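You operate a simulated robot arm through the tools that you are given. There is no shell and no other tool. Be economical: measure what you need, move in short steps, check, and stop when the job is done.

Carry out the task below with a simulated robot arm. There is one attempt and no reset: what you move stays moved.

TASK
Top up press five's gear oil to the green band at Full.
Fine: spill none; park the spout, close the filler lid; the padlock stays on. Where these are worked on the way, their far stop is far enough and under half their travel is too little: filler lid.

It is judged by the outcome, as a careful person would: the job done as asked, and still so three seconds after it is handed in. It fails if anything else is knocked over, pushed out of place, dropped, spilled or broken. A push-on lid holds only when it is set on centred and level and pressed home; a screw cap is set on level and turned clockwise until tight.

THE ROBOT
A 7-joint arm with a two-finger parallel gripper, hanging from a carriage that runs on a rail from [-554, 2209] to [1, -3] (x, y) and turns from -399 to 288 degrees about z. Base frame: it is fixed where the carriage stands at the start and does not move with it; the origin is on the floor, on the carriage's upright axis, x ahead of it, y to its left, z up. Units: mm, degrees, N and s.
With the tool pointing down near the work surface it reaches from about 240 to 680 mm from the robot's upright axis, wherever it stands. Its first joint turns from -166.0 to 166.0 degrees. Places, roughly: filler lid [600, -100, 1100]; gear drain valve [500, -300, 600]; gear oil lever [700, -400, 1200]; oil glass [500, -100, 800]; press five switch [600, -700, 1300]; silver spout [600, -200, 1200]. Payload 3.91 kg.
The tool frame sits at the grasp point between the pads (the TCP): z along the fingers, y along the line on which they close. The tips reach 30 mm beyond it. The gripper opens to 110 mm. The fingers are 20 mm wide and 10 mm thick; the gripper's body (48 by 112 mm) begins 55 mm behind the TCP.
Orientation is that of the tool frame in the base frame, as [roll, pitch, yaw] about the fixed x, y, z axes, in that order (R = Rz(yaw) Ry(pitch) Rx(roll)). With the fingers straight down and closing along the base's y, the tool's x points along the base's -x, its y along +y and its z along -z.

THE INTERFACE
- The arm moves only by the tool drive_tool. Its argument "increments" is a list that holds one entry, the list of rows, each a list of 7 numbers: the gripper command, from -1 (shut) to 1 (fully open), values between in proportion, then the shift along the tool's x, y, z in cm, then the turn, a rotation vector about the tool's x, y, z in rad. In form: [[[hand, tx, ty, tz, ax, ay, az], ...]]. A call has 1 to 20 rows; each row shifts and turns the commanded pose from where the row before left it, along the tool's axes as they then stand. Rows are played at 5 a second. More than 50 mm and 8.6 degrees between two rows, or a gripper value outside its range, and nothing of the call is played. A pose out of reach is approached as far as the arm can. The call stops where the force on the tool passes 90 N (or 10 N more than at its start, if that is more) or the arm is blocked; 0.2 s more then pass. The fingers move at their own pace (about 108 mm/s each) and stop on an object; they squeeze with about 37 N. The grip force told is the motor's: it shows also when the fingers shut on nothing. Time passes only in rows, and 0.2 s behind the last, so rows that do not move let the fingers close. It gives the time, the measured TCP pose, the force on the tool (base axes), the opening and the grip force at its end, in the units of the frame above (readings bear some noise), with the torque about the TCP (base axes, N m) and any sound that the robot's microphone picked up.
- Cameras (640 x 400 px; columns grow to the right, rows downward): "scene" is now at [270.5, -29.2, 1686]; the picture's right is [-0.36, -0.93, 0.00], its down [-0.74, 0.29, -0.60] and it looks along [0.56, -0.22, -0.80] (base axes); focal length 271 px, centre (320, 200). "wrist" rides on the gripper at [72, 17, -103] in the tool frame; the picture's right is [-0.23, 0.97, 0.00], its down [-0.76, -0.18, -0.62] and it looks along [-0.61, -0.14, 0.78] (tool axes); focal length 222 px, centre (320, 200). There is no depth. A picture from a camera that has moved, and an enlarged one, comes with that camera's place and axes in the base frame and with its lens.
- get_image(camera): a new picture of that camera. No time passes.
- slide_trunk(by): slides the trunk up (or, below 0, down) by that many mm; the arm and the scene camera ride with it, the base frame stays. It gives what a move gives, with no picture.
- base_move(legs): drives the robot by 1 to 6 legs, each [ahead, left, turn to the left] in mm, mm and degrees, along the robot's own axes; the way and the turn of a leg run together, so that a leg with both is an arc; at most 1500 mm and 180 degrees a leg. The arm and the cameras ride along, it lands a little off, and it stops where it bumps. It keeps to its track: a leg is cut to what the track allows. It gives what a move gives.
- turn_head(pan, tilt): turns the head with the scene camera to pan (to the left, within 155 degrees either way) and tilt (down, from -29 to 69), counted from straight ahead of the robot. It gives what a move gives.
- enlarge(camera, box): a new picture of the part [left, top, right, bottom] of that camera's present view, enlarged. No time passes.
- hand_in(): hands the job in; it is judged then, once.

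Work in short steps. Places have to be worked out from the pictures, the camera data and where the tool is seen: move nearer, look again, correct. Check each grasp and each placing, and mend what went wrong. You have 120 turns and 98 pictures in all, those below and enlarged ones among them. Open the gripper and draw the arm clear of the work before you hand the job in, unless the task says otherwise; then end with one line.

The tools are called by a JSON object that holds its "fn" and its "kwargs". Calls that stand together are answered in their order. drive_tool: Moves the arm, as the interface text tells. Its arguments: {"type":"object","properties":{"increments":{"type":"array","items":{"type":"array","items":{"type":"array","items":{"type":"number"}}}}},"required":["increments"]} The other tools are called the same way: slide_trunk (by) slides the trunk up or down; base_move (legs) drives the base; turn_head (pan, tilt) turns the head that bears the scene camera; get_image (camera) takes a picture; enlarge (camera, box) takes an enlarged picture of a part of a camera's view; hand_in () hands the job in.

At the start:

```text
t: 0.0
ee_pos: [470.9, 16.1, 1429.2]
tool_rot: [-179.9, 0.0, -180.0]
contact_force: [-0.7, 0.2, -0.3]
torque: [-0.01, 0.0, 0.02]
width: 110.0
gripper_force: 0.2
trunk travel left (down, up): [-375.0, 205.0]
robot x, y, heading: [-0.9, 3.3, 0.1]
head pan, tilt: [-21.2, 53.0]
```

scene: 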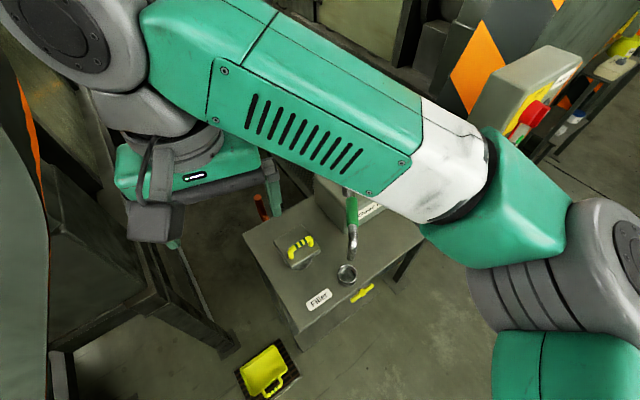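
wrist: 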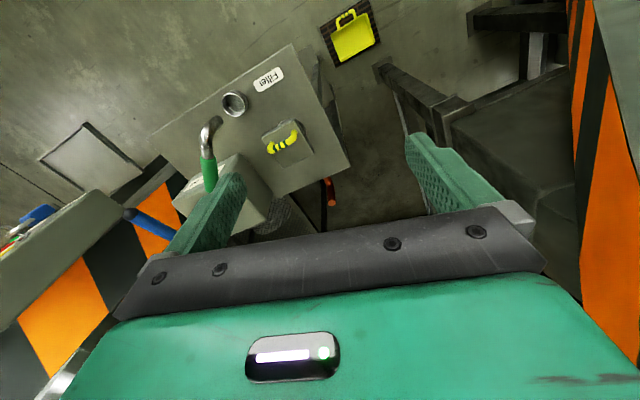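

I see a cabinet with a filler neck, a spout with green grip, and a square lid with a yellow handle. I look closer at both views.

{"fn": "enlarge", "kwargs": {"camera": "wrist", "box": [140, 30, 380, 230]}}

{"fn": "enlarge", "kwargs": {"camera": "scene", "box": [220, 160, 460, 350]}}

{"fn": "turn_head", "kwargs": {"pan": -50, "tilt": 35}}

{"fn": "get_image", "kwargs": {"camera": "scene"}}

```text
2.00 times, centred on (260, 130) of wrist
camera zoom: at [398.0, 33.6, 1533.0], right [0.23, 0.97, 0.0], down [0.76, -0.18, 0.62], along [0.61, -0.14, -0.78], focal length 444 px, centre (440, 340)
```

zoom: 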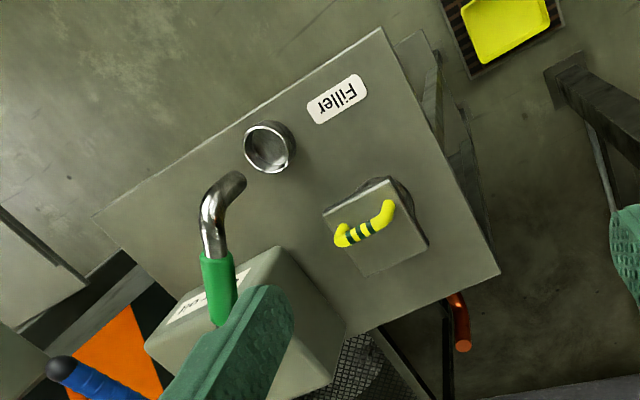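

```text
2.11 times, centred on (340, 255) of scene
camera zoom: at [270.5, -29.2, 1686.0], right [-0.36, -0.93, 0.0], down [-0.74, 0.29, -0.6], along [0.56, -0.22, -0.8], focal length 571 px, centre (278, 84)
```

zoom: 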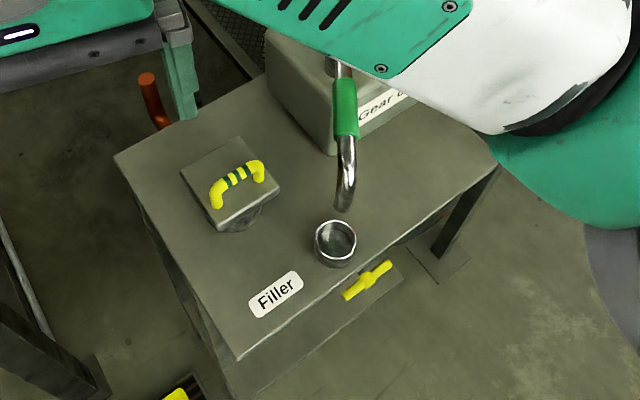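

```text
t: 0.9
ee_pos: [471.3, 16.4, 1430.1]
tool_rot: [-180.0, 0.0, -180.0]
contact_force: [-0.4, 0.2, 0.1]
torque: [0.01, -0.03, 0.06]
width: 109.9
gripper_force: 0.1
trunk travel left (down, up): [-375.0, 205.0]
robot x, y, heading: [3.0, 0.4, 0.2]
head pan, tilt: [-50.0, 35.0]
```

```text
93 pictures are left
camera scene: at [258.0, -69.8, 1711.6], right [-0.77, -0.64, 0.0], down [-0.37, 0.44, -0.82], along [0.53, -0.63, -0.57], focal length 271 px, centre (320, 200)
```

scene: 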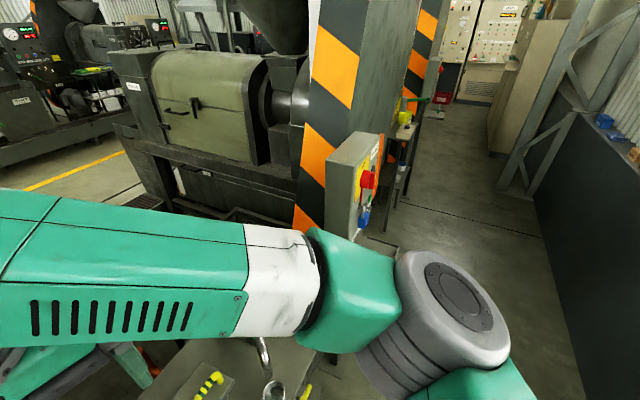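

I look down and ahead to see the cabinet's front and lever side, before moving the arm.

{"fn": "turn_head", "kwargs": {"pan": -40, "tilt": 69}}

{"fn": "get_image", "kwargs": {"camera": "scene"}}

{"fn": "enlarge", "kwargs": {"camera": "wrist", "box": [0, 90, 240, 300]}}

```text
t: 1.9
ee_pos: [471.0, 16.5, 1430.4]
tool_rot: [-179.9, 0.0, 180.0]
contact_force: [0.8, 0.6, 0.1]
torque: [0.0, -0.02, -0.03]
width: 110.1
gripper_force: 0.1
trunk travel left (down, up): [-375.0, 205.0]
robot x, y, heading: [-1.8, -2.4, 0.0]
head pan, tilt: [-40.0, 68.8]
```

```text
92 pictures are left
camera scene: at [244.2, -38.4, 1668.1], right [-0.64, -0.77, 0.0], down [-0.71, 0.6, -0.36], along [0.28, -0.23, -0.93], focal length 271 px, centre (320, 200)
```

scene: 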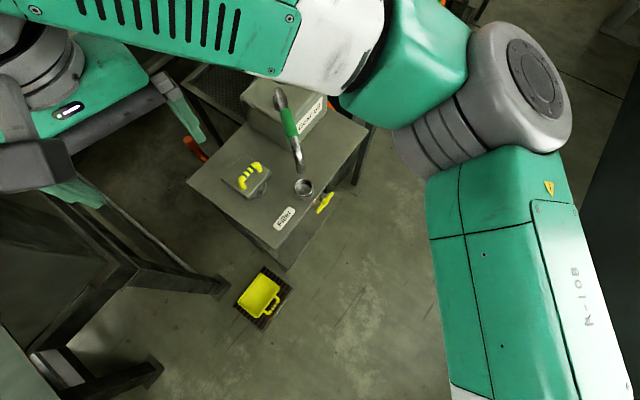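

```text
1.90 times, centred on (120, 195) of wrist
camera zoom: at [398.0, 33.6, 1533.0], right [0.23, 0.97, 0.0], down [0.76, -0.18, 0.62], along [0.61, -0.14, -0.78], focal length 423 px, centre (701, 210)
```

zoom: 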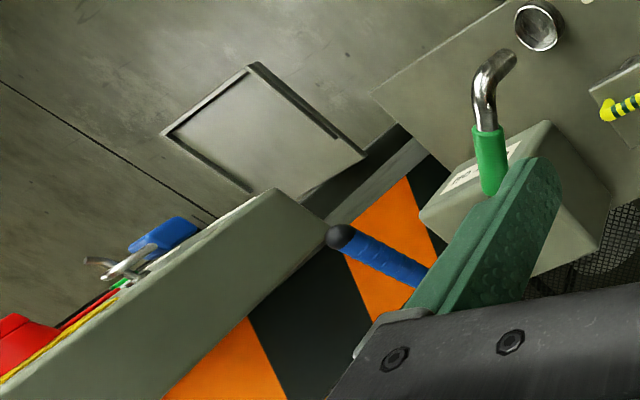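

The filler neck sits near (477,-145), with the lid around (570,-70) and the lever the blue handle. I bring the arm back and low in front of the cabinet so the wrist camera sees the front face.

{"fn": "drive_tool", "kwargs": {"increments": [[[1, 4, 0, 0, 0, 0, 0], [1, 4, 0, 0, 0, 0, 0], [1, 4, 0, 0, 0, 0, 0], [1, 4, 0, 0, 0, 0, 0], [1, 3, -2, 0, 0, 0, 0], [1, 0, 0, 4, 0, 0, 0], [1, 0, 0, 4, 0, 0, 0], [1, 0, 0, 4, 0, 0, 0], [1, 0, 0, 4, 0, 0, 0], [1, 0, 0, 4, 0, 0, 0], [1, 0, 0, 4, 0, 0, 0], [1, 0, 0, 4, 0, 0, 0], [1, 0, 0, 4, 0, 0, 0]]]}}

{"fn": "get_image", "kwargs": {"camera": "wrist"}}

{"fn": "get_image", "kwargs": {"camera": "scene"}}

```text
t: 4.7
ee_pos: [280.7, -4.5, 1110.7]
tool_rot: [180.0, 0.0, -179.8]
contact_force: [0.7, -0.8, -0.9]
torque: [0.01, 0.03, -0.01]
width: 110.0
gripper_force: 0.2
trunk travel left (down, up): [-375.0, 205.0]
robot x, y, heading: [-1.0, 0.2, -0.0]
head pan, tilt: [-40.0, 68.8]
```

```text
90 pictures are left
camera wrist: at [207.4, 13.5, 1213.8], right [0.23, 0.97, 0.0], down [0.76, -0.18, 0.62], along [0.61, -0.14, -0.78], focal length 222 px, centre (320, 200)
```

wrist: 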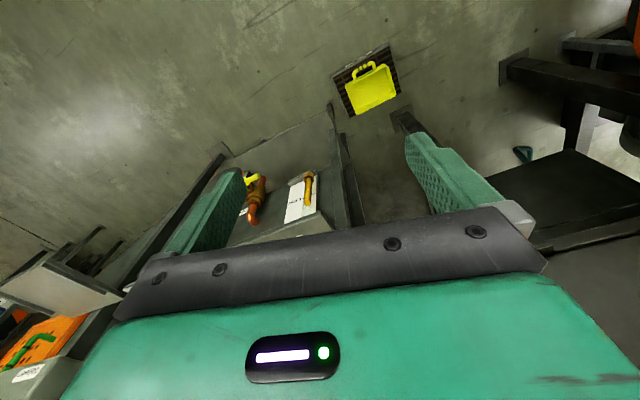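

```text
89 pictures are left
camera scene: at [244.3, -38.3, 1668.1], right [-0.64, -0.77, 0.0], down [-0.71, 0.6, -0.36], along [0.28, -0.23, -0.93], focal length 271 px, centre (320, 200)
```

scene: 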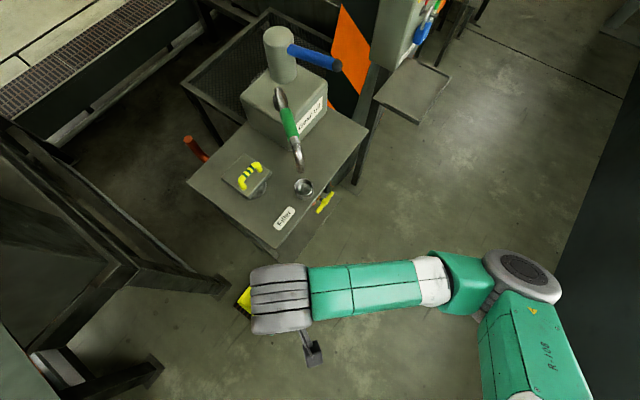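

Now both the glass and the lever are in view. I zoom in on each.

{"fn": "enlarge", "kwargs": {"camera": "wrist", "box": [210, 130, 370, 240]}}

{"fn": "enlarge", "kwargs": {"camera": "scene", "box": [180, 10, 380, 240]}}

```text
3.64 times, centred on (290, 185) of wrist
camera zoom: at [207.4, 13.5, 1213.8], right [0.23, 0.97, 0.0], down [0.76, -0.18, 0.62], along [0.61, -0.14, -0.78], focal length 808 px, centre (429, 254)
```

zoom: 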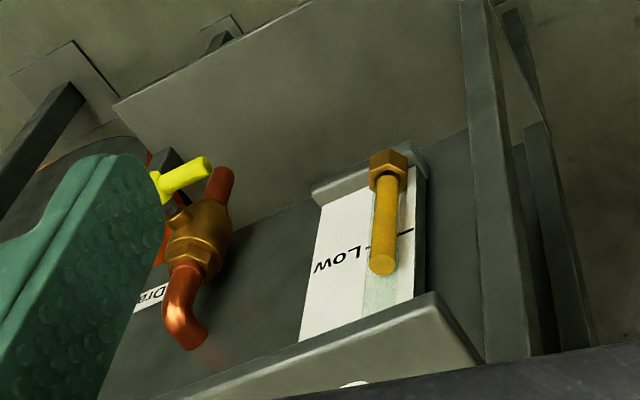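

```text
1.74 times, centred on (280, 125) of scene
camera zoom: at [244.3, -38.3, 1668.1], right [-0.64, -0.77, 0.0], down [-0.71, 0.6, -0.36], along [0.28, -0.23, -0.93], focal length 472 px, centre (390, 330)
```

zoom: 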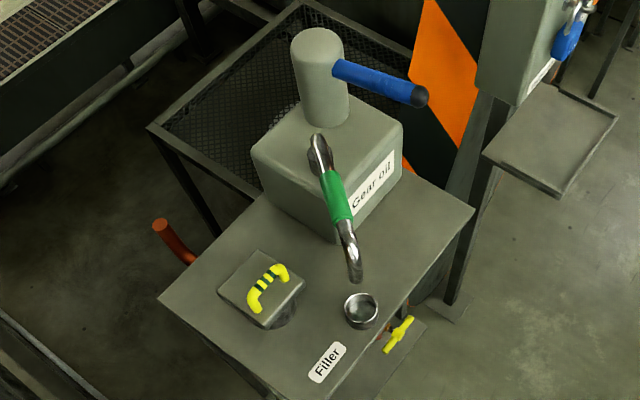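

The spout tip (≈494,-186,1113) already appears above the filler neck (≈497,-191,1000), and the lid plate is near (597,-89,1055). I move to look at the lid and spout at a flatter angle.

{"fn": "drive_tool", "kwargs": {"increments": [[[1, -2, 3, -3, 0, -0.12, 0], [1, -1, 3, -2, 0, -0.13, 0], [1, 0, 0, 0, 0, -0.13, 0], [1, 0, 0, 0, 0, -0.13, 0], [1, 0, 0, 0, 0, -0.1, 0]]]}}

{"fn": "get_image", "kwargs": {"camera": "wrist"}}

```text
t: 5.9
ee_pos: [342.3, 65.0, 1145.6]
tool_rot: [180.0, 35.0, 179.9]
contact_force: [-0.4, 0.1, 0.2]
torque: [0.0, 0.0, -0.03]
width: 110.2
gripper_force: 0.0
out of reach, approached as far as the arm can: row 3, 4, 5
trunk travel left (down, up): [-375.0, 205.0]
robot x, y, heading: [-1.9, -0.1, 0.2]
head pan, tilt: [-40.0, 68.8]
```

```text
86 pictures are left
camera wrist: at [223.6, 82.6, 1187.7], right [0.19, 0.97, 0.13], down [0.27, -0.18, 0.95], along [0.95, -0.14, -0.29], focal length 222 px, centre (320, 200)
```

wrist: 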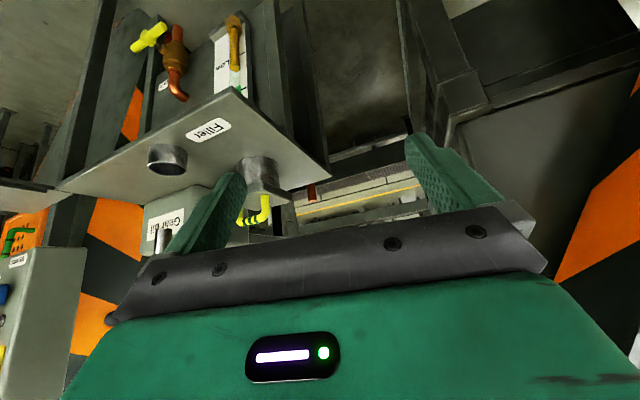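

{"fn": "enlarge", "kwargs": {"camera": "wrist", "box": [120, 60, 320, 260]}}

{"fn": "enlarge", "kwargs": {"camera": "wrist", "box": [120, 10, 290, 110]}}

```text
2.00 times, centred on (220, 160) of wrist
camera zoom: at [223.6, 82.6, 1187.7], right [0.19, 0.97, 0.13], down [0.27, -0.18, 0.95], along [0.95, -0.14, -0.29], focal length 444 px, centre (520, 280)
```

zoom: 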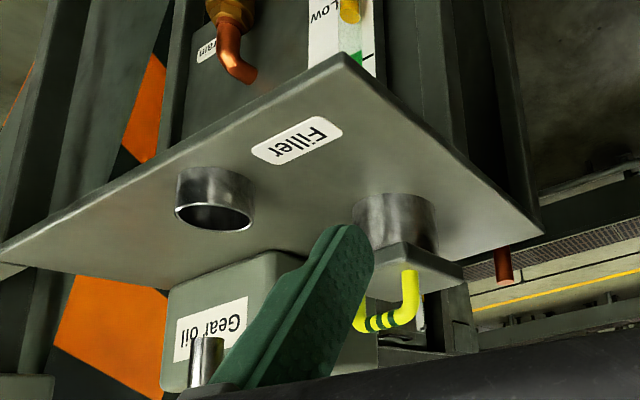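

```text
3.76 times, centred on (205, 60) of wrist
camera zoom: at [223.6, 82.6, 1187.7], right [0.19, 0.97, 0.13], down [0.27, -0.18, 0.95], along [0.95, -0.14, -0.29], focal length 836 px, centre (753, 727)
```

zoom: 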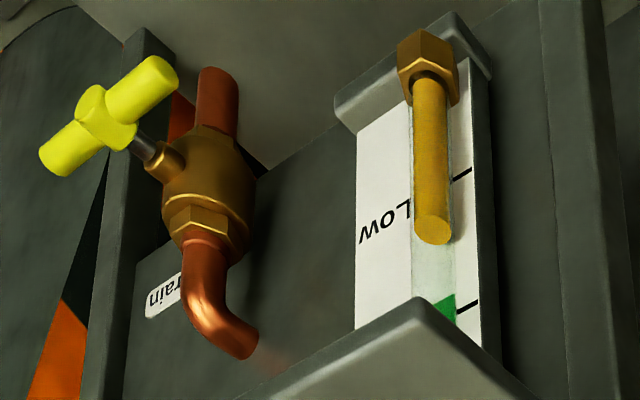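

The open "ring" looks like a blind drip cup under the parked spout, while the lid with the yellow handle sits on the true filler neck. I look closely at the lid from above to find its hinge.

{"fn": "drive_tool", "kwargs": {"increments": [[[1, 0, 0, 0, 0, 0.13, 0], [1, 0, 0, 0, 0, 0.13, 0], [1, 0, 0, 0, 0, 0.13, 0], [1, 0, 0, 0, 0, 0.13, 0], [1, 0, 0, -4, 0, 0.09, 0], [1, 0, 0, -4, 0, 0, 0], [1, 0, 0, -2, 0, 0, 0], [1, -4, -2, 0, 0, 0, 0], [1, -4, -2, 0, 0, 0, 0], [1, -4, -3, 0, 0, 0, 0], [1, -2, -3, 0, 0, 0, 0]]]}}

{"fn": "enlarge", "kwargs": {"camera": "wrist", "box": [140, 30, 440, 220]}}

{"fn": "get_image", "kwargs": {"camera": "scene"}}

```text
t: 8.3
ee_pos: [480.4, -33.2, 1243.6]
tool_rot: [180.0, 0.0, 179.9]
contact_force: [1.1, 0.9, 0.5]
torque: [-0.03, -0.05, 0.02]
width: 109.8
gripper_force: 0.0
trunk travel left (down, up): [-375.0, 205.0]
robot x, y, heading: [-0.3, 4.0, -0.1]
head pan, tilt: [-40.0, 68.8]
```

```text
2.11 times, centred on (290, 125) of wrist
camera zoom: at [406.8, -16.0, 1346.5], right [0.23, 0.97, 0.0], down [0.76, -0.18, 0.62], along [0.61, -0.14, -0.78], focal length 468 px, centre (383, 358)
```

zoom: 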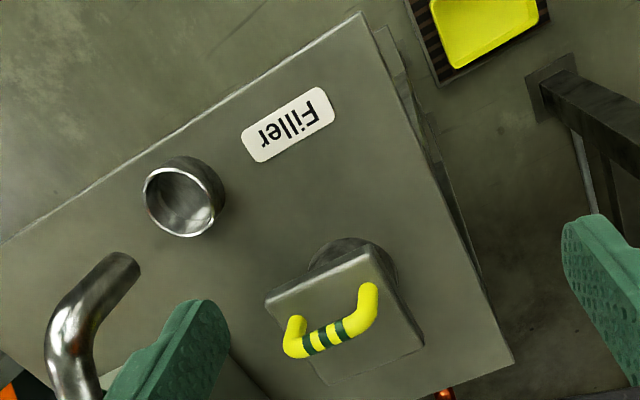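

```text
82 pictures are left
camera scene: at [244.2, -38.2, 1668.0], right [-0.64, -0.77, 0.0], down [-0.71, 0.6, -0.36], along [0.28, -0.23, -0.93], focal length 271 px, centre (320, 200)
```

scene: 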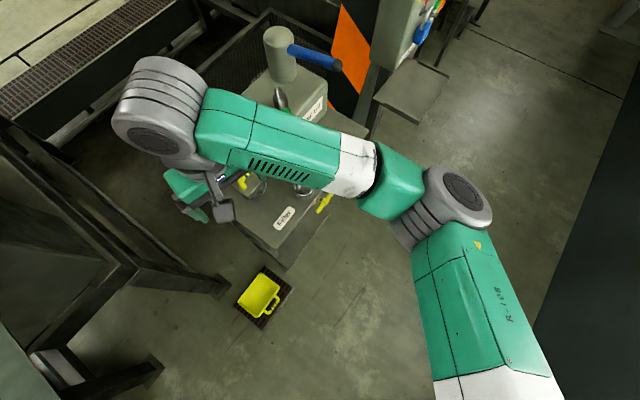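

I move further forward and left to see the lid's rear edge where the hinge should be.

{"fn": "drive_tool", "kwargs": {"increments": [[[1, -3, 2, 0, 0, 0, 0], [1, -3, 2, 0, 0, 0, 0], [1, -3, 2, 0, 0, 0, 0], [1, -3, 2, 0, 0, 0, 0]]]}}

{"fn": "enlarge", "kwargs": {"camera": "wrist", "box": [150, 20, 400, 220]}}

```text
t: 9.3
ee_pos: [603.6, 45.5, 1241.0]
tool_rot: [180.0, -0.2, 179.9]
contact_force: [-0.2, -1.2, -0.2]
torque: [0.0, 0.02, 0.0]
width: 110.1
gripper_force: 0.0
trunk travel left (down, up): [-375.0, 205.0]
robot x, y, heading: [0.1, 1.3, -0.0]
head pan, tilt: [-40.0, 68.8]
```

```text
2.00 times, centred on (275, 120) of wrist
camera zoom: at [531.4, 63.8, 1344.4], right [0.23, 0.97, 0.0], down [0.76, -0.18, 0.62], along [0.61, -0.14, -0.78], focal length 444 px, centre (410, 360)
```

zoom: 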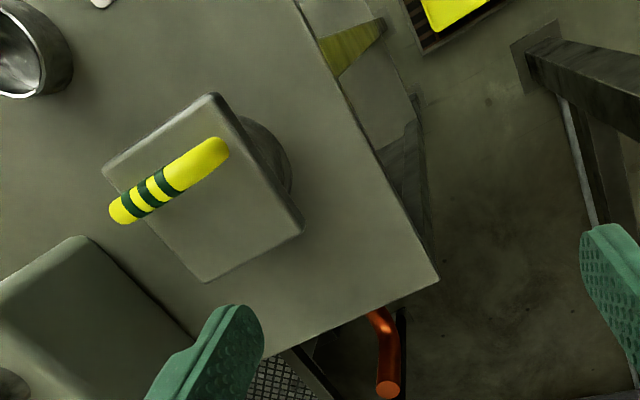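

No external hinge is visible, but the handle bar (≈577,-90,1083) is offset toward the front of the plate, so the hinge is most likely at the rear edge. I turn the tool so that the fingers close across the bar and come above it.

{"fn": "drive_tool", "kwargs": {"increments": [[[1, 0, 0, 0, 0, 0, 0.146], [1, 0, 0, 0, 0, 0, 0.146], [1, 0, 0, 0, 0, 0, 0.146], [1, 0, 0, 0, 0, 0, 0.146], [1, 0, 0, 0, 0, 0, 0.146], [1, 0, 0, 0, 0, 0, 0.146], [1, 0, 0, 0, 0, 0, 0.146], [1, 0, 0, 0, 0, 0, 0.146], [1, 0, 0, 0, 0, 0, 0.148], [1, -3, -1.5, 0, 0, 0, 0], [1, -3, -1.5, 0, 0, 0, 0], [1, -3, -1.5, 0, 0, 0, 0], [1, -3.4, -1.5, 0, 0, 0, 0]]]}}

{"fn": "get_image", "kwargs": {"camera": "wrist"}}

{"fn": "get_image", "kwargs": {"camera": "scene"}}

```text
t: 12.1
ee_pos: [571.9, -89.0, 1239.3]
tool_rot: [-180.0, 0.0, 104.5]
contact_force: [-0.7, 0.0, -0.8]
torque: [-0.02, 0.03, -0.01]
width: 110.1
gripper_force: 0.1
trunk travel left (down, up): [-375.0, 205.0]
robot x, y, heading: [4.3, -1.4, 0.1]
head pan, tilt: [-40.0, 68.8]
```

```text
80 pictures are left
camera wrist: at [569.6, -14.1, 1342.2], right [1.0, 0.03, 0.0], down [0.02, -0.78, 0.62], along [0.02, -0.62, -0.78], focal length 222 px, centre (320, 200)
```

wrist: 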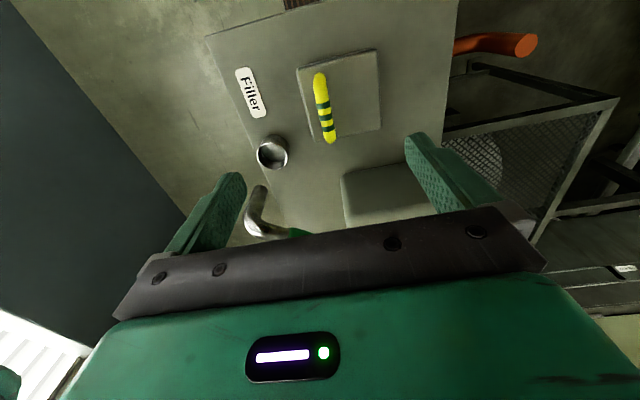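

```text
79 pictures are left
camera scene: at [244.3, -38.2, 1668.0], right [-0.64, -0.77, 0.0], down [-0.71, 0.6, -0.36], along [0.28, -0.23, -0.93], focal length 271 px, centre (320, 200)
```

scene: 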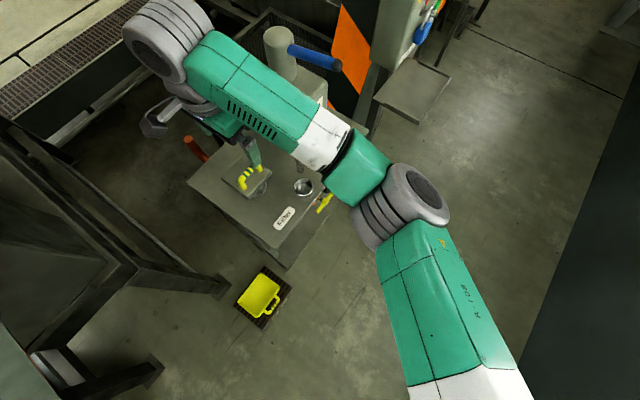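

The bar is confirmed at about (578,-88,1083). I move to a stand-off in front of it and tilt the tool forward by 0.6 rad so it can follow the lid's swing.

{"fn": "drive_tool", "kwargs": {"increments": [[[1, 0, -3, 0, 0, 0, 0], [1, -0.2, -3, 2, 0, 0, 0], [1, 0, 0, 0, -0.15, 0, 0], [1, 0, 0, 0, -0.15, 0, 0], [1, 0, 0, 0, -0.15, 0, 0], [1, 0, 0, 0, -0.15, 0, 0]]]}}

{"fn": "get_image", "kwargs": {"camera": "wrist"}}

```text
t: 13.5
ee_pos: [514.4, -108.3, 1222.9]
tool_rot: [145.6, 0.1, 104.4]
contact_force: [0.5, -0.8, 0.9]
torque: [0.0, 0.02, 0.03]
width: 109.8
gripper_force: 0.2
trunk travel left (down, up): [-375.0, 205.0]
robot x, y, heading: [-1.0, -0.5, -0.1]
head pan, tilt: [-40.0, 68.8]
```

```text
78 pictures are left
camera wrist: at [453.5, -47.7, 1317.7], right [0.83, -0.02, 0.55], down [-0.29, -0.86, 0.41], along [0.47, -0.51, -0.72], focal length 222 px, centre (320, 200)
```

wrist: 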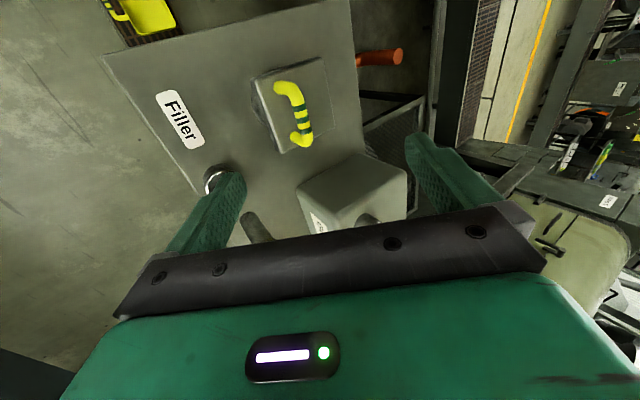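

I set the opening to ~40 mm and approach along the tool axis, stopping short to check.

{"fn": "drive_tool", "kwargs": {"increments": [[[-0.25, 0, -2.5, 0, 0, 0, 0], [-0.25, 0, 0, 3, 0, 0, 0], [-0.25, 0, 0, 3, 0, 0, 0], [-0.25, 0, 0, 3, 0, 0, 0]]]}}

{"fn": "get_image", "kwargs": {"camera": "wrist"}}

{"fn": "get_image", "kwargs": {"camera": "scene"}}

```text
t: 14.5
ee_pos: [542.9, -97.1, 1135.1]
tool_rot: [145.7, 0.0, 104.3]
contact_force: [0.2, -1.1, -0.1]
torque: [0.02, 0.02, -0.01]
width: 41.2
gripper_force: 0.1
trunk travel left (down, up): [-375.0, 205.0]
robot x, y, heading: [3.0, -2.9, 0.1]
head pan, tilt: [-40.0, 68.8]
```

```text
77 pictures are left
camera wrist: at [481.7, -36.9, 1229.2], right [0.84, -0.02, 0.55], down [-0.29, -0.86, 0.41], along [0.47, -0.51, -0.73], focal length 222 px, centre (320, 200)
```

wrist: 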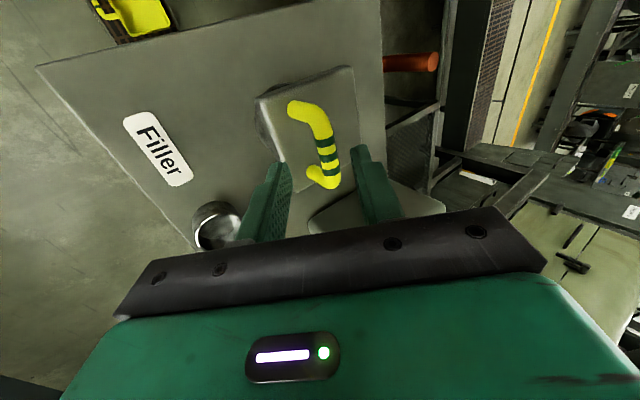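

```text
76 pictures are left
camera scene: at [244.1, -38.4, 1668.0], right [-0.64, -0.77, 0.0], down [-0.71, 0.6, -0.36], along [0.28, -0.23, -0.93], focal length 271 px, centre (320, 200)
```

scene: 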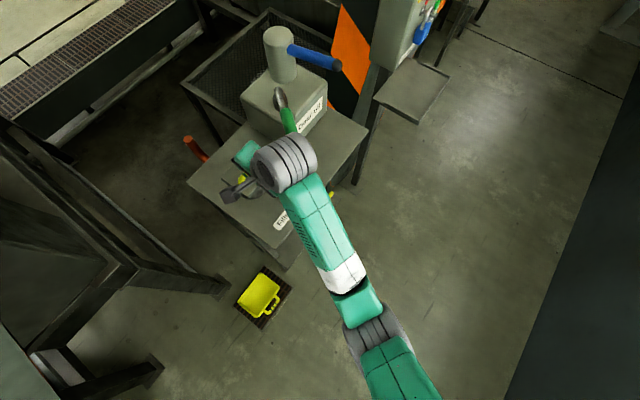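

The bar lies between the fingers' lines. I go the last 42 mm and close.

{"fn": "drive_tool", "kwargs": {"increments": [[[-0.25, 0, 0.1, 2, 0, 0, 0], [-0.25, 0, 0, 1.2, 0, 0, 0], [-0.25, 0, 0, 1, 0, 0, 0], [-1, 0, 0, 0, 0, 0, 0], [-1, 0, 0, 0, 0, 0, 0]]]}}

{"fn": "get_image", "kwargs": {"camera": "wrist"}}

```text
t: 15.7
ee_pos: [570.4, -89.0, 1102.7]
tool_rot: [145.5, 0.0, 104.4]
contact_force: [7.6, 3.0, 6.0]
torque: [0.36, -0.07, -0.88]
width: 13.6
gripper_force: 44.6
trunk travel left (down, up): [-375.0, 205.0]
robot x, y, heading: [-2.0, -0.8, 0.0]
head pan, tilt: [-40.0, 68.8]
```

```text
75 pictures are left
camera wrist: at [507.8, -30.3, 1196.8], right [0.83, -0.02, 0.55], down [-0.29, -0.86, 0.41], along [0.47, -0.51, -0.72], focal length 222 px, centre (320, 200)
```

wrist: 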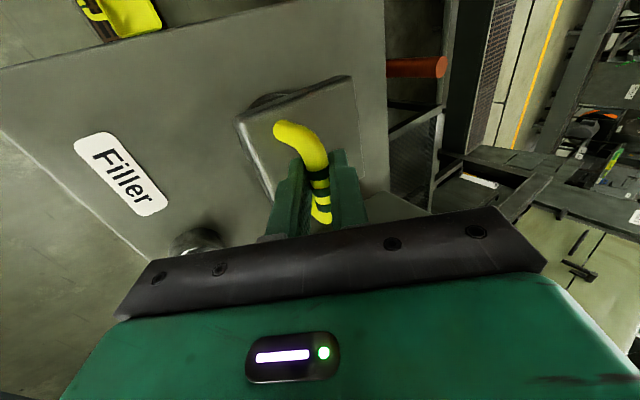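

I've gripped the bar (13.6 mm). I test the hinge guess by rotating the lid about its rear edge by 0.2 rad, watching the forces.

{"fn": "drive_tool", "kwargs": {"increments": [[[-1, 0, 0.47, -0.12, 0.05, 0, 0], [-1, 0, 0.47, -0.12, 0.05, 0, 0], [-1, 0, 0.47, -0.12, 0.05, 0, 0], [-1, 0, 0.47, -0.12, 0.05, 0, 0]]]}}

{"fn": "get_image", "kwargs": {"camera": "wrist"}}

```text
t: 16.7
ee_pos: [581.4, -87.3, 1114.5]
tool_rot: [157.2, -0.1, 104.5]
contact_force: [10.0, 6.4, -16.0]
torque: [0.15, 0.03, -0.87]
width: 13.5
gripper_force: 44.9
trunk travel left (down, up): [-375.0, 205.0]
robot x, y, heading: [-1.6, 0.2, 0.2]
head pan, tilt: [-40.0, 68.8]
```

```text
74 pictures are left
camera wrist: at [538.7, -22.5, 1216.2], right [0.93, 0.01, 0.38], down [-0.2, -0.84, 0.5], along [0.32, -0.54, -0.78], focal length 222 px, centre (320, 200)
```

wrist: 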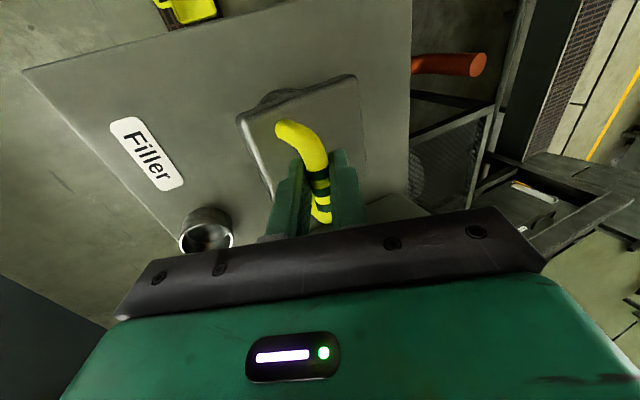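

The lid follows rigidly, with modest forces. I continue the same arc.

{"fn": "drive_tool", "kwargs": {"increments": [[[-1, 0, 0.75, -0.2, 0.08, 0, 0], [-1, 0, 0.75, -0.2, 0.08, 0, 0], [-1, 0, 0.75, -0.2, 0.08, 0, 0], [-1, 0, 0.75, -0.2, 0.08, 0, 0], [-1, 0, 0.75, -0.2, 0.08, 0, 0]]]}}

{"fn": "get_image", "kwargs": {"camera": "wrist"}}

```text
t: 17.9
ee_pos: [611.6, -79.6, 1134.4]
tool_rot: [180.0, -0.2, 104.5]
contact_force: [-2.8, 9.6, -0.7]
torque: [0.34, 0.0, -0.89]
width: 13.4
gripper_force: 45.3
trunk travel left (down, up): [-375.0, 205.0]
robot x, y, heading: [2.0, -0.6, 0.0]
head pan, tilt: [-40.0, 68.8]
```

```text
73 pictures are left
camera wrist: at [610.1, -4.2, 1237.1], right [1.0, 0.02, 0.0], down [0.02, -0.78, 0.62], along [0.01, -0.62, -0.78], focal length 222 px, centre (320, 200)
```

wrist: 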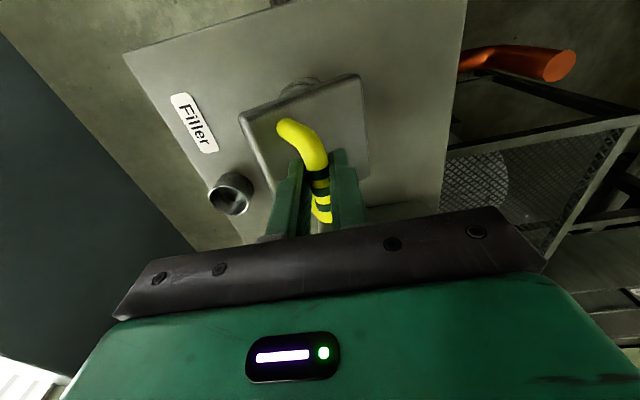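

{"fn": "drive_tool", "kwargs": {"increments": [[[-1, 0, 0.75, -0.2, 0.08, 0, 0], [-1, 0, 0.75, -0.2, 0.08, 0, 0], [-1, 0, 0.75, -0.2, 0.08, 0, 0], [-1, 0, 0.75, -0.2, 0.08, 0, 0], [-1, 0, 0.75, -0.2, 0.08, 0, 0]]]}}

{"fn": "get_image", "kwargs": {"camera": "wrist"}}

{"fn": "get_image", "kwargs": {"camera": "scene"}}

```text
t: 19.1
ee_pos: [613.3, -75.3, 1142.7]
tool_rot: [-158.7, 0.3, 104.6]
contact_force: [31.3, -10.3, -54.5]
torque: [-0.61, -1.29, -0.58]
width: 13.9
gripper_force: 44.6
out of reach, approached as far as the arm can: row 4, 5
trunk travel left (down, up): [-375.0, 205.0]
robot x, y, heading: [-0.6, -0.3, -0.0]
head pan, tilt: [-40.0, 68.8]
```

```text
72 pictures are left
camera wrist: at [645.9, 9.5, 1231.5], right [0.94, 0.01, -0.35], down [0.25, -0.72, 0.65], along [-0.25, -0.7, -0.67], focal length 222 px, centre (320, 200)
```

wrist: 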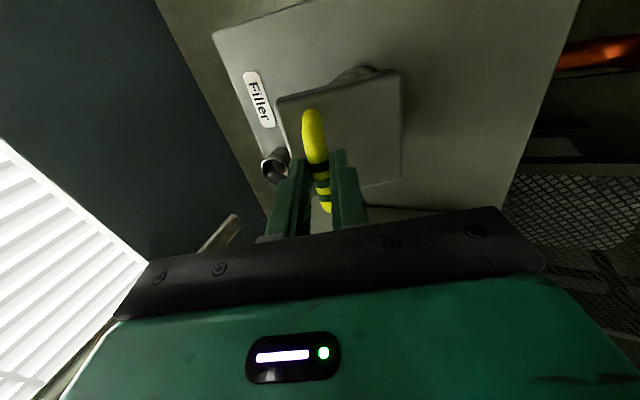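

```text
71 pictures are left
camera scene: at [244.5, -39.4, 1667.1], right [-0.64, -0.77, 0.0], down [-0.71, 0.6, -0.36], along [0.28, -0.23, -0.93], focal length 271 px, centre (320, 200)
```

scene: 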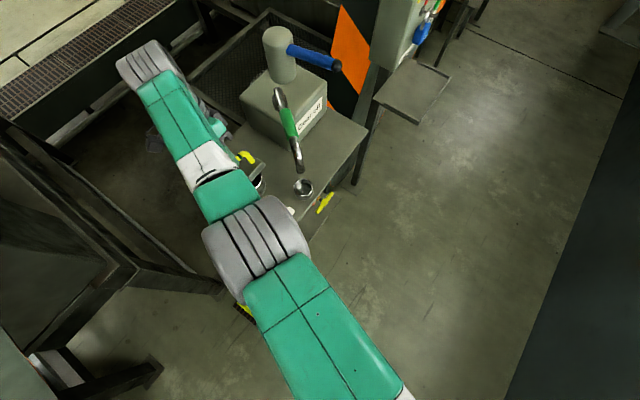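

The reach limit is near here. I back off the last two steps, release gently, and see whether the lid stays.

{"fn": "drive_tool", "kwargs": {"increments": [[[-1, 0, -0.75, 0.2, -0.08, 0, 0], [-1, 0, -0.75, 0.2, -0.08, 0, 0], [-0.6, 0, 0, 0, 0, 0, 0], [-0.3, 0, 0, 0, 0, 0, 0]]]}}

{"fn": "get_image", "kwargs": {"camera": "wrist"}}

```text
t: 20.1
ee_pos: [597.0, -76.8, 1144.9]
tool_rot: [-166.2, 0.0, 104.4]
contact_force: [0.5, 0.4, 0.2]
torque: [0.03, -0.03, -0.02]
width: 38.5
gripper_force: 0.2
trunk travel left (down, up): [-375.0, 205.0]
robot x, y, heading: [-0.7, 0.1, -0.0]
head pan, tilt: [-40.0, 68.8]
```

```text
70 pictures are left
camera wrist: at [618.3, 4.7, 1241.8], right [0.97, 0.02, -0.23], down [0.17, -0.74, 0.65], along [-0.16, -0.67, -0.73], focal length 222 px, centre (320, 200)
```

wrist: 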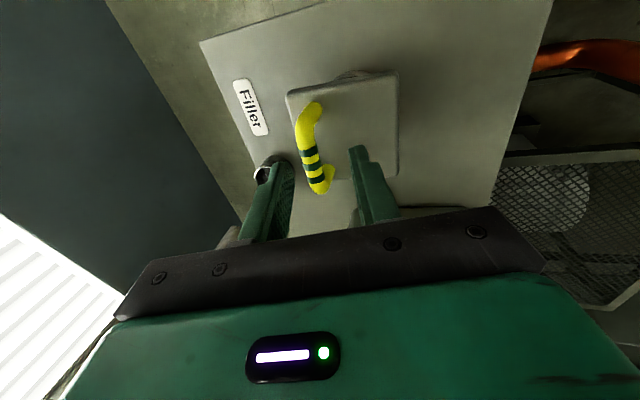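

I retract and check the lid's angle.

{"fn": "drive_tool", "kwargs": {"increments": [[[-0.3, 0, 0, -3, 0, 0, 0], [-0.3, 0, 0, -3, 0, 0, 0], [-0.3, 0, 0, -3, -0.12, 0, 0], [-0.3, 0, 0, -3, -0.12, 0, 0], [-0.3, 0, -4, 0, 0, 0, 0], [-0.3, 0, -4, 0, 0, 0, 0]]]}}

{"fn": "get_image", "kwargs": {"camera": "wrist"}}

{"fn": "get_image", "kwargs": {"camera": "scene"}}

```text
t: 21.5
ee_pos: [542.8, -90.0, 1262.7]
tool_rot: [-179.9, 0.0, 104.5]
contact_force: [-0.4, 0.5, -0.4]
torque: [0.02, 0.0, -0.01]
width: 38.5
gripper_force: 0.0
trunk travel left (down, up): [-375.0, 205.0]
robot x, y, heading: [-0.6, 3.0, -0.1]
head pan, tilt: [-40.0, 68.8]
```

```text
69 pictures are left
camera wrist: at [541.1, -15.2, 1365.6], right [1.0, 0.02, 0.0], down [0.02, -0.78, 0.62], along [0.02, -0.62, -0.78], focal length 222 px, centre (320, 200)
```

wrist: 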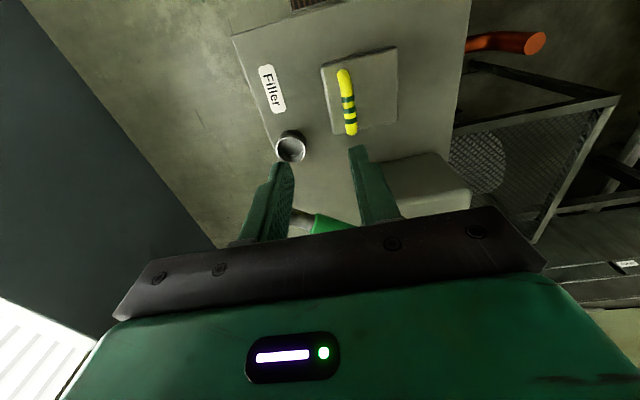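

```text
68 pictures are left
camera scene: at [244.3, -38.3, 1668.0], right [-0.64, -0.77, 0.0], down [-0.71, 0.6, -0.36], along [0.28, -0.23, -0.93], focal length 271 px, centre (320, 200)
```

scene: 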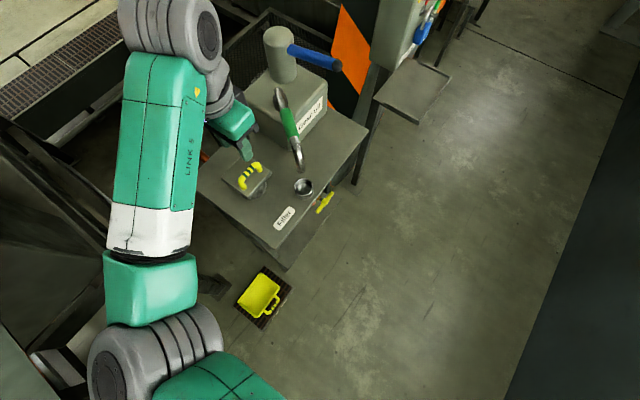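

The lid closed itself on release, so it must be taken past vertical. I'll push it open from beneath its front-left corner with closed fingers tilted forward; first I go to a stand-off.

{"fn": "drive_tool", "kwargs": {"increments": [[[-1, 1, -4, 2, 0, 0, 0], [-1, 0.9, -3.9, 3, 0, 0, 0], [-1, 0, 0, 3, -0.1, 0, 0], [-1, 0, 0, 3, -0.1, 0, 0], [-1, 0, 0, 0, -0.15, 0, 0], [-1, 0, 0, 0, -0.15, 0, 0], [-1, 0, 0, 0, -0.15, 0, 0], [-1, 0, 0, 0, -0.15, 0, 0], [-1, 0, 0, 0, -0.16, 0, 0]]]}}

{"fn": "get_image", "kwargs": {"camera": "wrist"}}

{"fn": "get_image", "kwargs": {"camera": "scene"}}

```text
refused: row 9 steps farther than a row can; nothing moved
```

```text
67 pictures are left
camera wrist: at [541.1, -15.2, 1365.6], right [1.0, 0.02, 0.0], down [0.02, -0.78, 0.62], along [0.02, -0.62, -0.78], focal length 222 px, centre (320, 200)
```

wrist: 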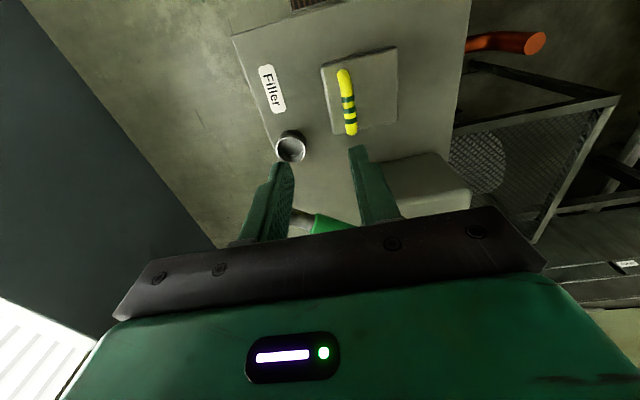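

```text
66 pictures are left
camera scene: at [244.3, -38.3, 1668.0], right [-0.64, -0.77, 0.0], down [-0.71, 0.6, -0.36], along [0.28, -0.23, -0.93], focal length 271 px, centre (320, 200)
```

scene: 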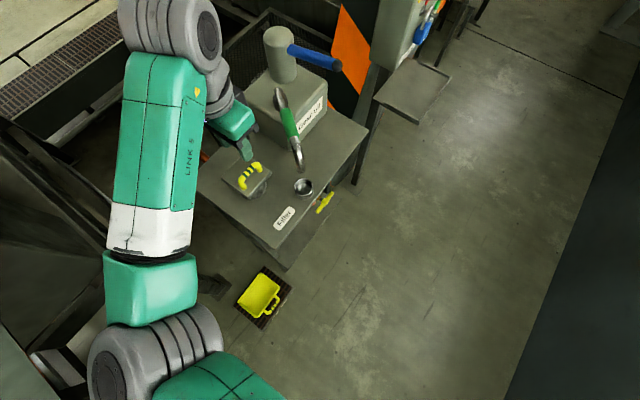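

The last row exceeded the turn limit; I split it.

{"fn": "drive_tool", "kwargs": {"increments": [[[-1, 1, -4, 2, 0, 0, 0], [-1, 0.9, -3.9, 3, 0, 0, 0], [-1, 0, 0, 3, -0.1, 0, 0], [-1, 0, 0, 3, -0.1, 0, 0], [-1, 0, 0, 0, -0.14, 0, 0], [-1, 0, 0, 0, -0.14, 0, 0], [-1, 0, 0, 0, -0.14, 0, 0], [-1, 0, 0, 0, -0.14, 0, 0], [-1, 0, 0, 0, -0.1, 0, 0], [-1, 0, 0, 0, -0.1, 0, 0]]]}}

{"fn": "get_image", "kwargs": {"camera": "wrist"}}

{"fn": "get_image", "kwargs": {"camera": "scene"}}

```text
t: 23.7
ee_pos: [465.7, -92.4, 1152.2]
tool_rot: [124.8, 0.0, 104.4]
contact_force: [1.0, -0.3, 0.2]
torque: [0.0, -0.02, 0.02]
width: 0.0
gripper_force: 37.4
trunk travel left (down, up): [-375.0, 205.0]
robot x, y, heading: [-1.4, 2.3, 0.0]
head pan, tilt: [-40.0, 68.8]
```

```text
65 pictures are left
camera wrist: at [374.2, -39.9, 1225.0], right [0.6, -0.08, 0.8], down [-0.4, -0.89, 0.21], along [0.7, -0.45, -0.56], focal length 222 px, centre (320, 200)
```

wrist: 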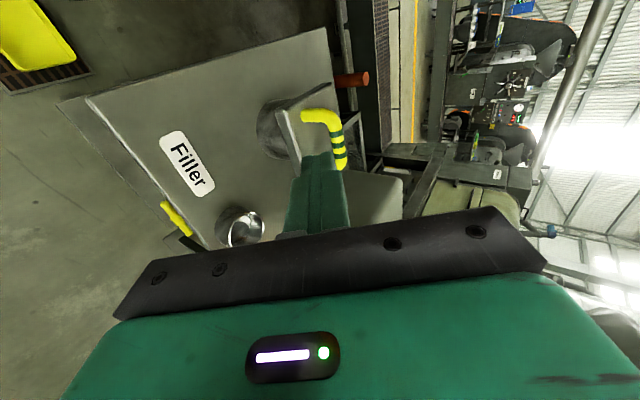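

```text
64 pictures are left
camera scene: at [244.2, -38.3, 1668.0], right [-0.64, -0.77, 0.0], down [-0.71, 0.6, -0.36], along [0.28, -0.23, -0.93], focal length 271 px, centre (320, 200)
```

scene: 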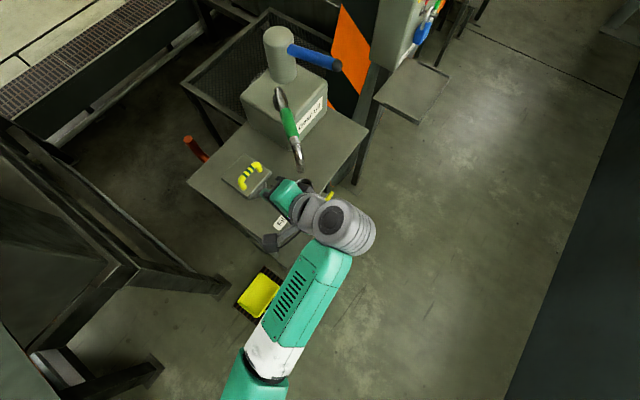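

Good posture. I lower to the stand-off height and check finger height versus the plate's underside.

{"fn": "drive_tool", "kwargs": {"increments": [[[-1, 0, -3.2, 2.2, 0, 0, 0], [-1, 0, -3.2, 2.2, 0, 0, 0], [-1, 0, -1, 0.5, 0, 0, 0]]]}}

{"fn": "enlarge", "kwargs": {"camera": "wrist", "box": [180, 50, 420, 250]}}

```text
t: 24.5
ee_pos: [464.6, -92.8, 1061.9]
tool_rot: [124.9, 0.0, 104.5]
contact_force: [-0.4, -1.6, -0.9]
torque: [0.05, -0.01, -0.01]
width: 0.1
gripper_force: 37.2
trunk travel left (down, up): [-375.0, 205.0]
robot x, y, heading: [0.0, -3.8, 0.1]
head pan, tilt: [-40.0, 68.8]
```

```text
2.00 times, centred on (300, 150) of wrist
camera zoom: at [373.1, -40.5, 1135.1], right [0.6, -0.08, 0.8], down [-0.4, -0.89, 0.21], along [0.69, -0.45, -0.56], focal length 444 px, centre (360, 300)
```

zoom: 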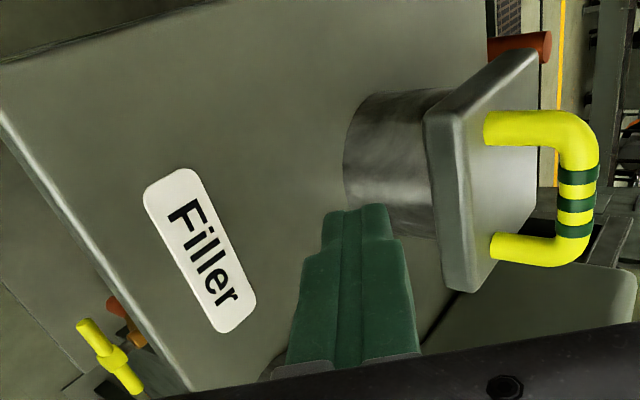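

The underside of the plate is at about z 1040 and its front-left corner at about (545,-58). I push the closed fingers in beneath that corner.

{"fn": "drive_tool", "kwargs": {"increments": [[[-1, 0.2, 0, 3, 0, 0, 0], [-1, 0, 0, 3, 0, 0, 0], [-1, 0, 0, 2, 0, 0, 0]]]}}

{"fn": "enlarge", "kwargs": {"camera": "wrist", "box": [180, 50, 420, 250]}}

```text
t: 25.3
ee_pos: [525.8, -75.9, 1018.3]
tool_rot: [125.0, -0.1, 104.6]
contact_force: [-0.6, 0.2, 0.3]
torque: [0.01, -0.01, 0.0]
width: 0.0
gripper_force: 36.6
trunk travel left (down, up): [-375.0, 205.0]
robot x, y, heading: [-3.8, -2.6, 0.0]
head pan, tilt: [-40.0, 68.8]
```

```text
2.00 times, centred on (300, 150) of wrist
camera zoom: at [434.1, -23.6, 1091.2], right [0.6, -0.08, 0.8], down [-0.4, -0.89, 0.21], along [0.69, -0.45, -0.56], focal length 444 px, centre (360, 300)
```

zoom: 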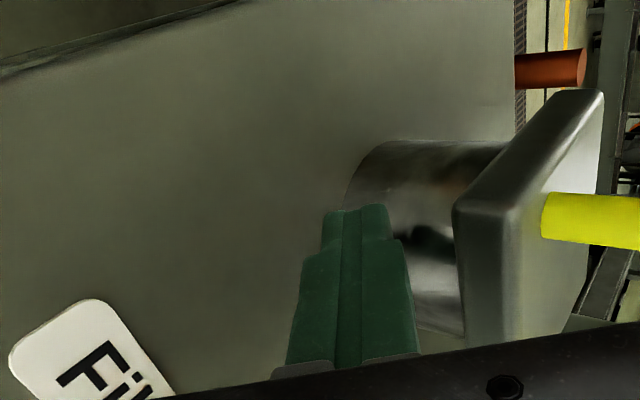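

{"fn": "drive_tool", "kwargs": {"increments": [[[-1, 0.2, 0.55, 0.75, 0, 0, 0], [-1, 0, 0.8, -0.55, 0, 0, 0], [-1, 0, 0.8, -0.55, 0, 0, 0], [-1, 0, 0.4, -0.28, 0, 0, 0]]]}}

{"fn": "enlarge", "kwargs": {"camera": "wrist", "box": [180, 50, 420, 250]}}

```text
t: 26.3
ee_pos: [533.8, -69.0, 1044.1]
tool_rot: [125.0, 0.0, 104.5]
contact_force: [0.8, -1.7, -0.8]
torque: [0.01, 0.01, -0.04]
width: 0.2
gripper_force: 37.4
trunk travel left (down, up): [-375.0, 205.0]
robot x, y, heading: [4.5, 1.3, -0.1]
head pan, tilt: [-40.0, 68.8]
```

```text
2.00 times, centred on (300, 150) of wrist
camera zoom: at [443.0, -17.4, 1116.4], right [0.6, -0.08, 0.8], down [-0.4, -0.89, 0.21], along [0.69, -0.45, -0.56], focal length 444 px, centre (360, 300)
```

zoom: 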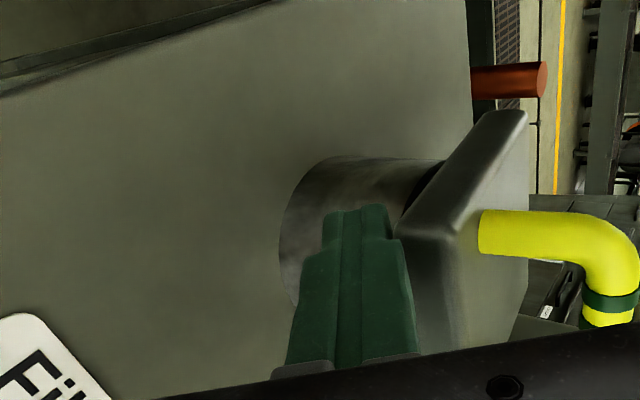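

Fingers are now under the corner. I lift it along an arc around the rear hinge, in part, and check.

{"fn": "drive_tool", "kwargs": {"increments": [[[-1, 0, 1.04, -0.57, 0, 0, 0], [-1, 0, 1.04, -0.57, 0, 0, 0], [-1, 0, 0.92, -0.21, 0, 0, 0], [-1, 0, 0.92, -0.21, 0, 0, 0]]]}}

{"fn": "get_image", "kwargs": {"camera": "wrist"}}

```text
t: 27.3
ee_pos: [543.2, -68.1, 1083.8]
tool_rot: [125.0, 0.0, 104.5]
contact_force: [-0.3, 1.4, -1.2]
torque: [0.0, 0.03, 0.0]
width: 0.0
gripper_force: 37.1
trunk travel left (down, up): [-375.0, 205.0]
robot x, y, heading: [1.0, -5.3, -0.1]
head pan, tilt: [-40.0, 68.8]
```

```text
60 pictures are left
camera wrist: at [451.9, -16.2, 1155.8], right [0.6, -0.08, 0.8], down [-0.4, -0.89, 0.21], along [0.69, -0.45, -0.56], focal length 222 px, centre (320, 200)
```

wrist: 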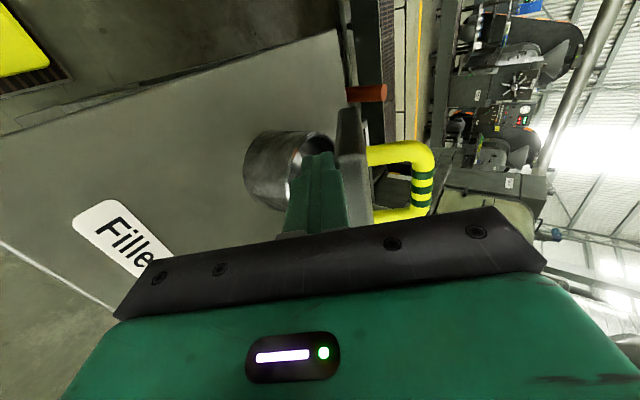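

It works: the lid is lifted and the neck mouth shows. I carry on along the arc.

{"fn": "drive_tool", "kwargs": {"increments": [[[-1, 0, 0.94, 0.03, 0, 0, 0], [-1, 0, 0.94, 0.03, 0, 0, 0], [-1, 0, 0.88, 0.3, 0, 0, 0], [-1, 0, 0.88, 0.3, 0, 0, 0], [-1, 0, 0.8, 0.5, 0, 0, 0], [-1, 0, 0.8, 0.5, 0, 0, 0]]]}}

{"fn": "get_image", "kwargs": {"camera": "wrist"}}

{"fn": "get_image", "kwargs": {"camera": "scene"}}

```text
t: 28.7
ee_pos: [586.7, -57.3, 1117.1]
tool_rot: [125.0, -0.1, 104.6]
contact_force: [-0.5, -0.4, 0.1]
torque: [0.01, 0.0, 0.04]
width: 0.3
gripper_force: 37.1
trunk travel left (down, up): [-375.0, 205.0]
robot x, y, heading: [-0.1, -1.8, -0.1]
head pan, tilt: [-40.0, 68.8]
```

```text
59 pictures are left
camera wrist: at [495.3, -4.6, 1189.6], right [0.6, -0.08, 0.8], down [-0.4, -0.89, 0.21], along [0.69, -0.45, -0.56], focal length 222 px, centre (320, 200)
```

wrist: 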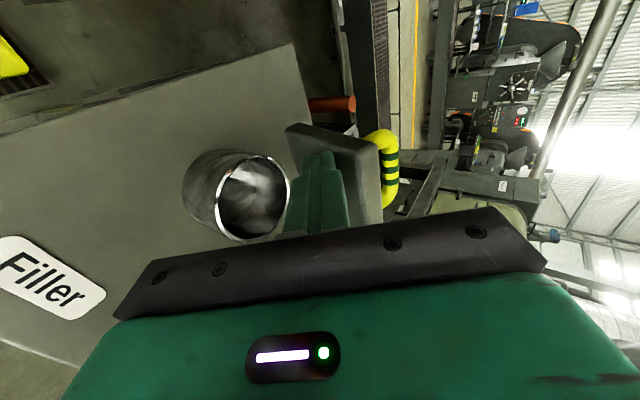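

```text
58 pictures are left
camera scene: at [244.1, -38.3, 1668.0], right [-0.64, -0.77, 0.0], down [-0.71, 0.6, -0.36], along [0.28, -0.23, -0.93], focal length 271 px, centre (320, 200)
```

scene: 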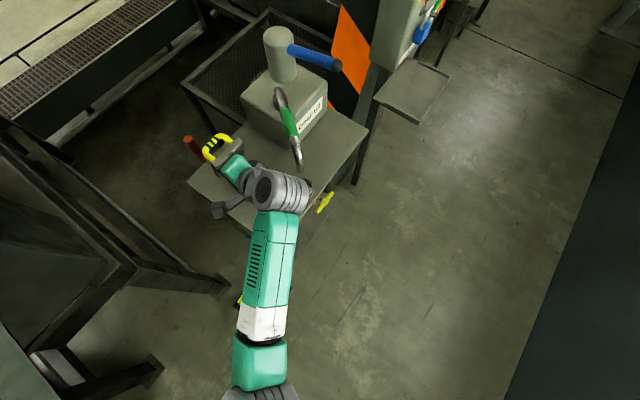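

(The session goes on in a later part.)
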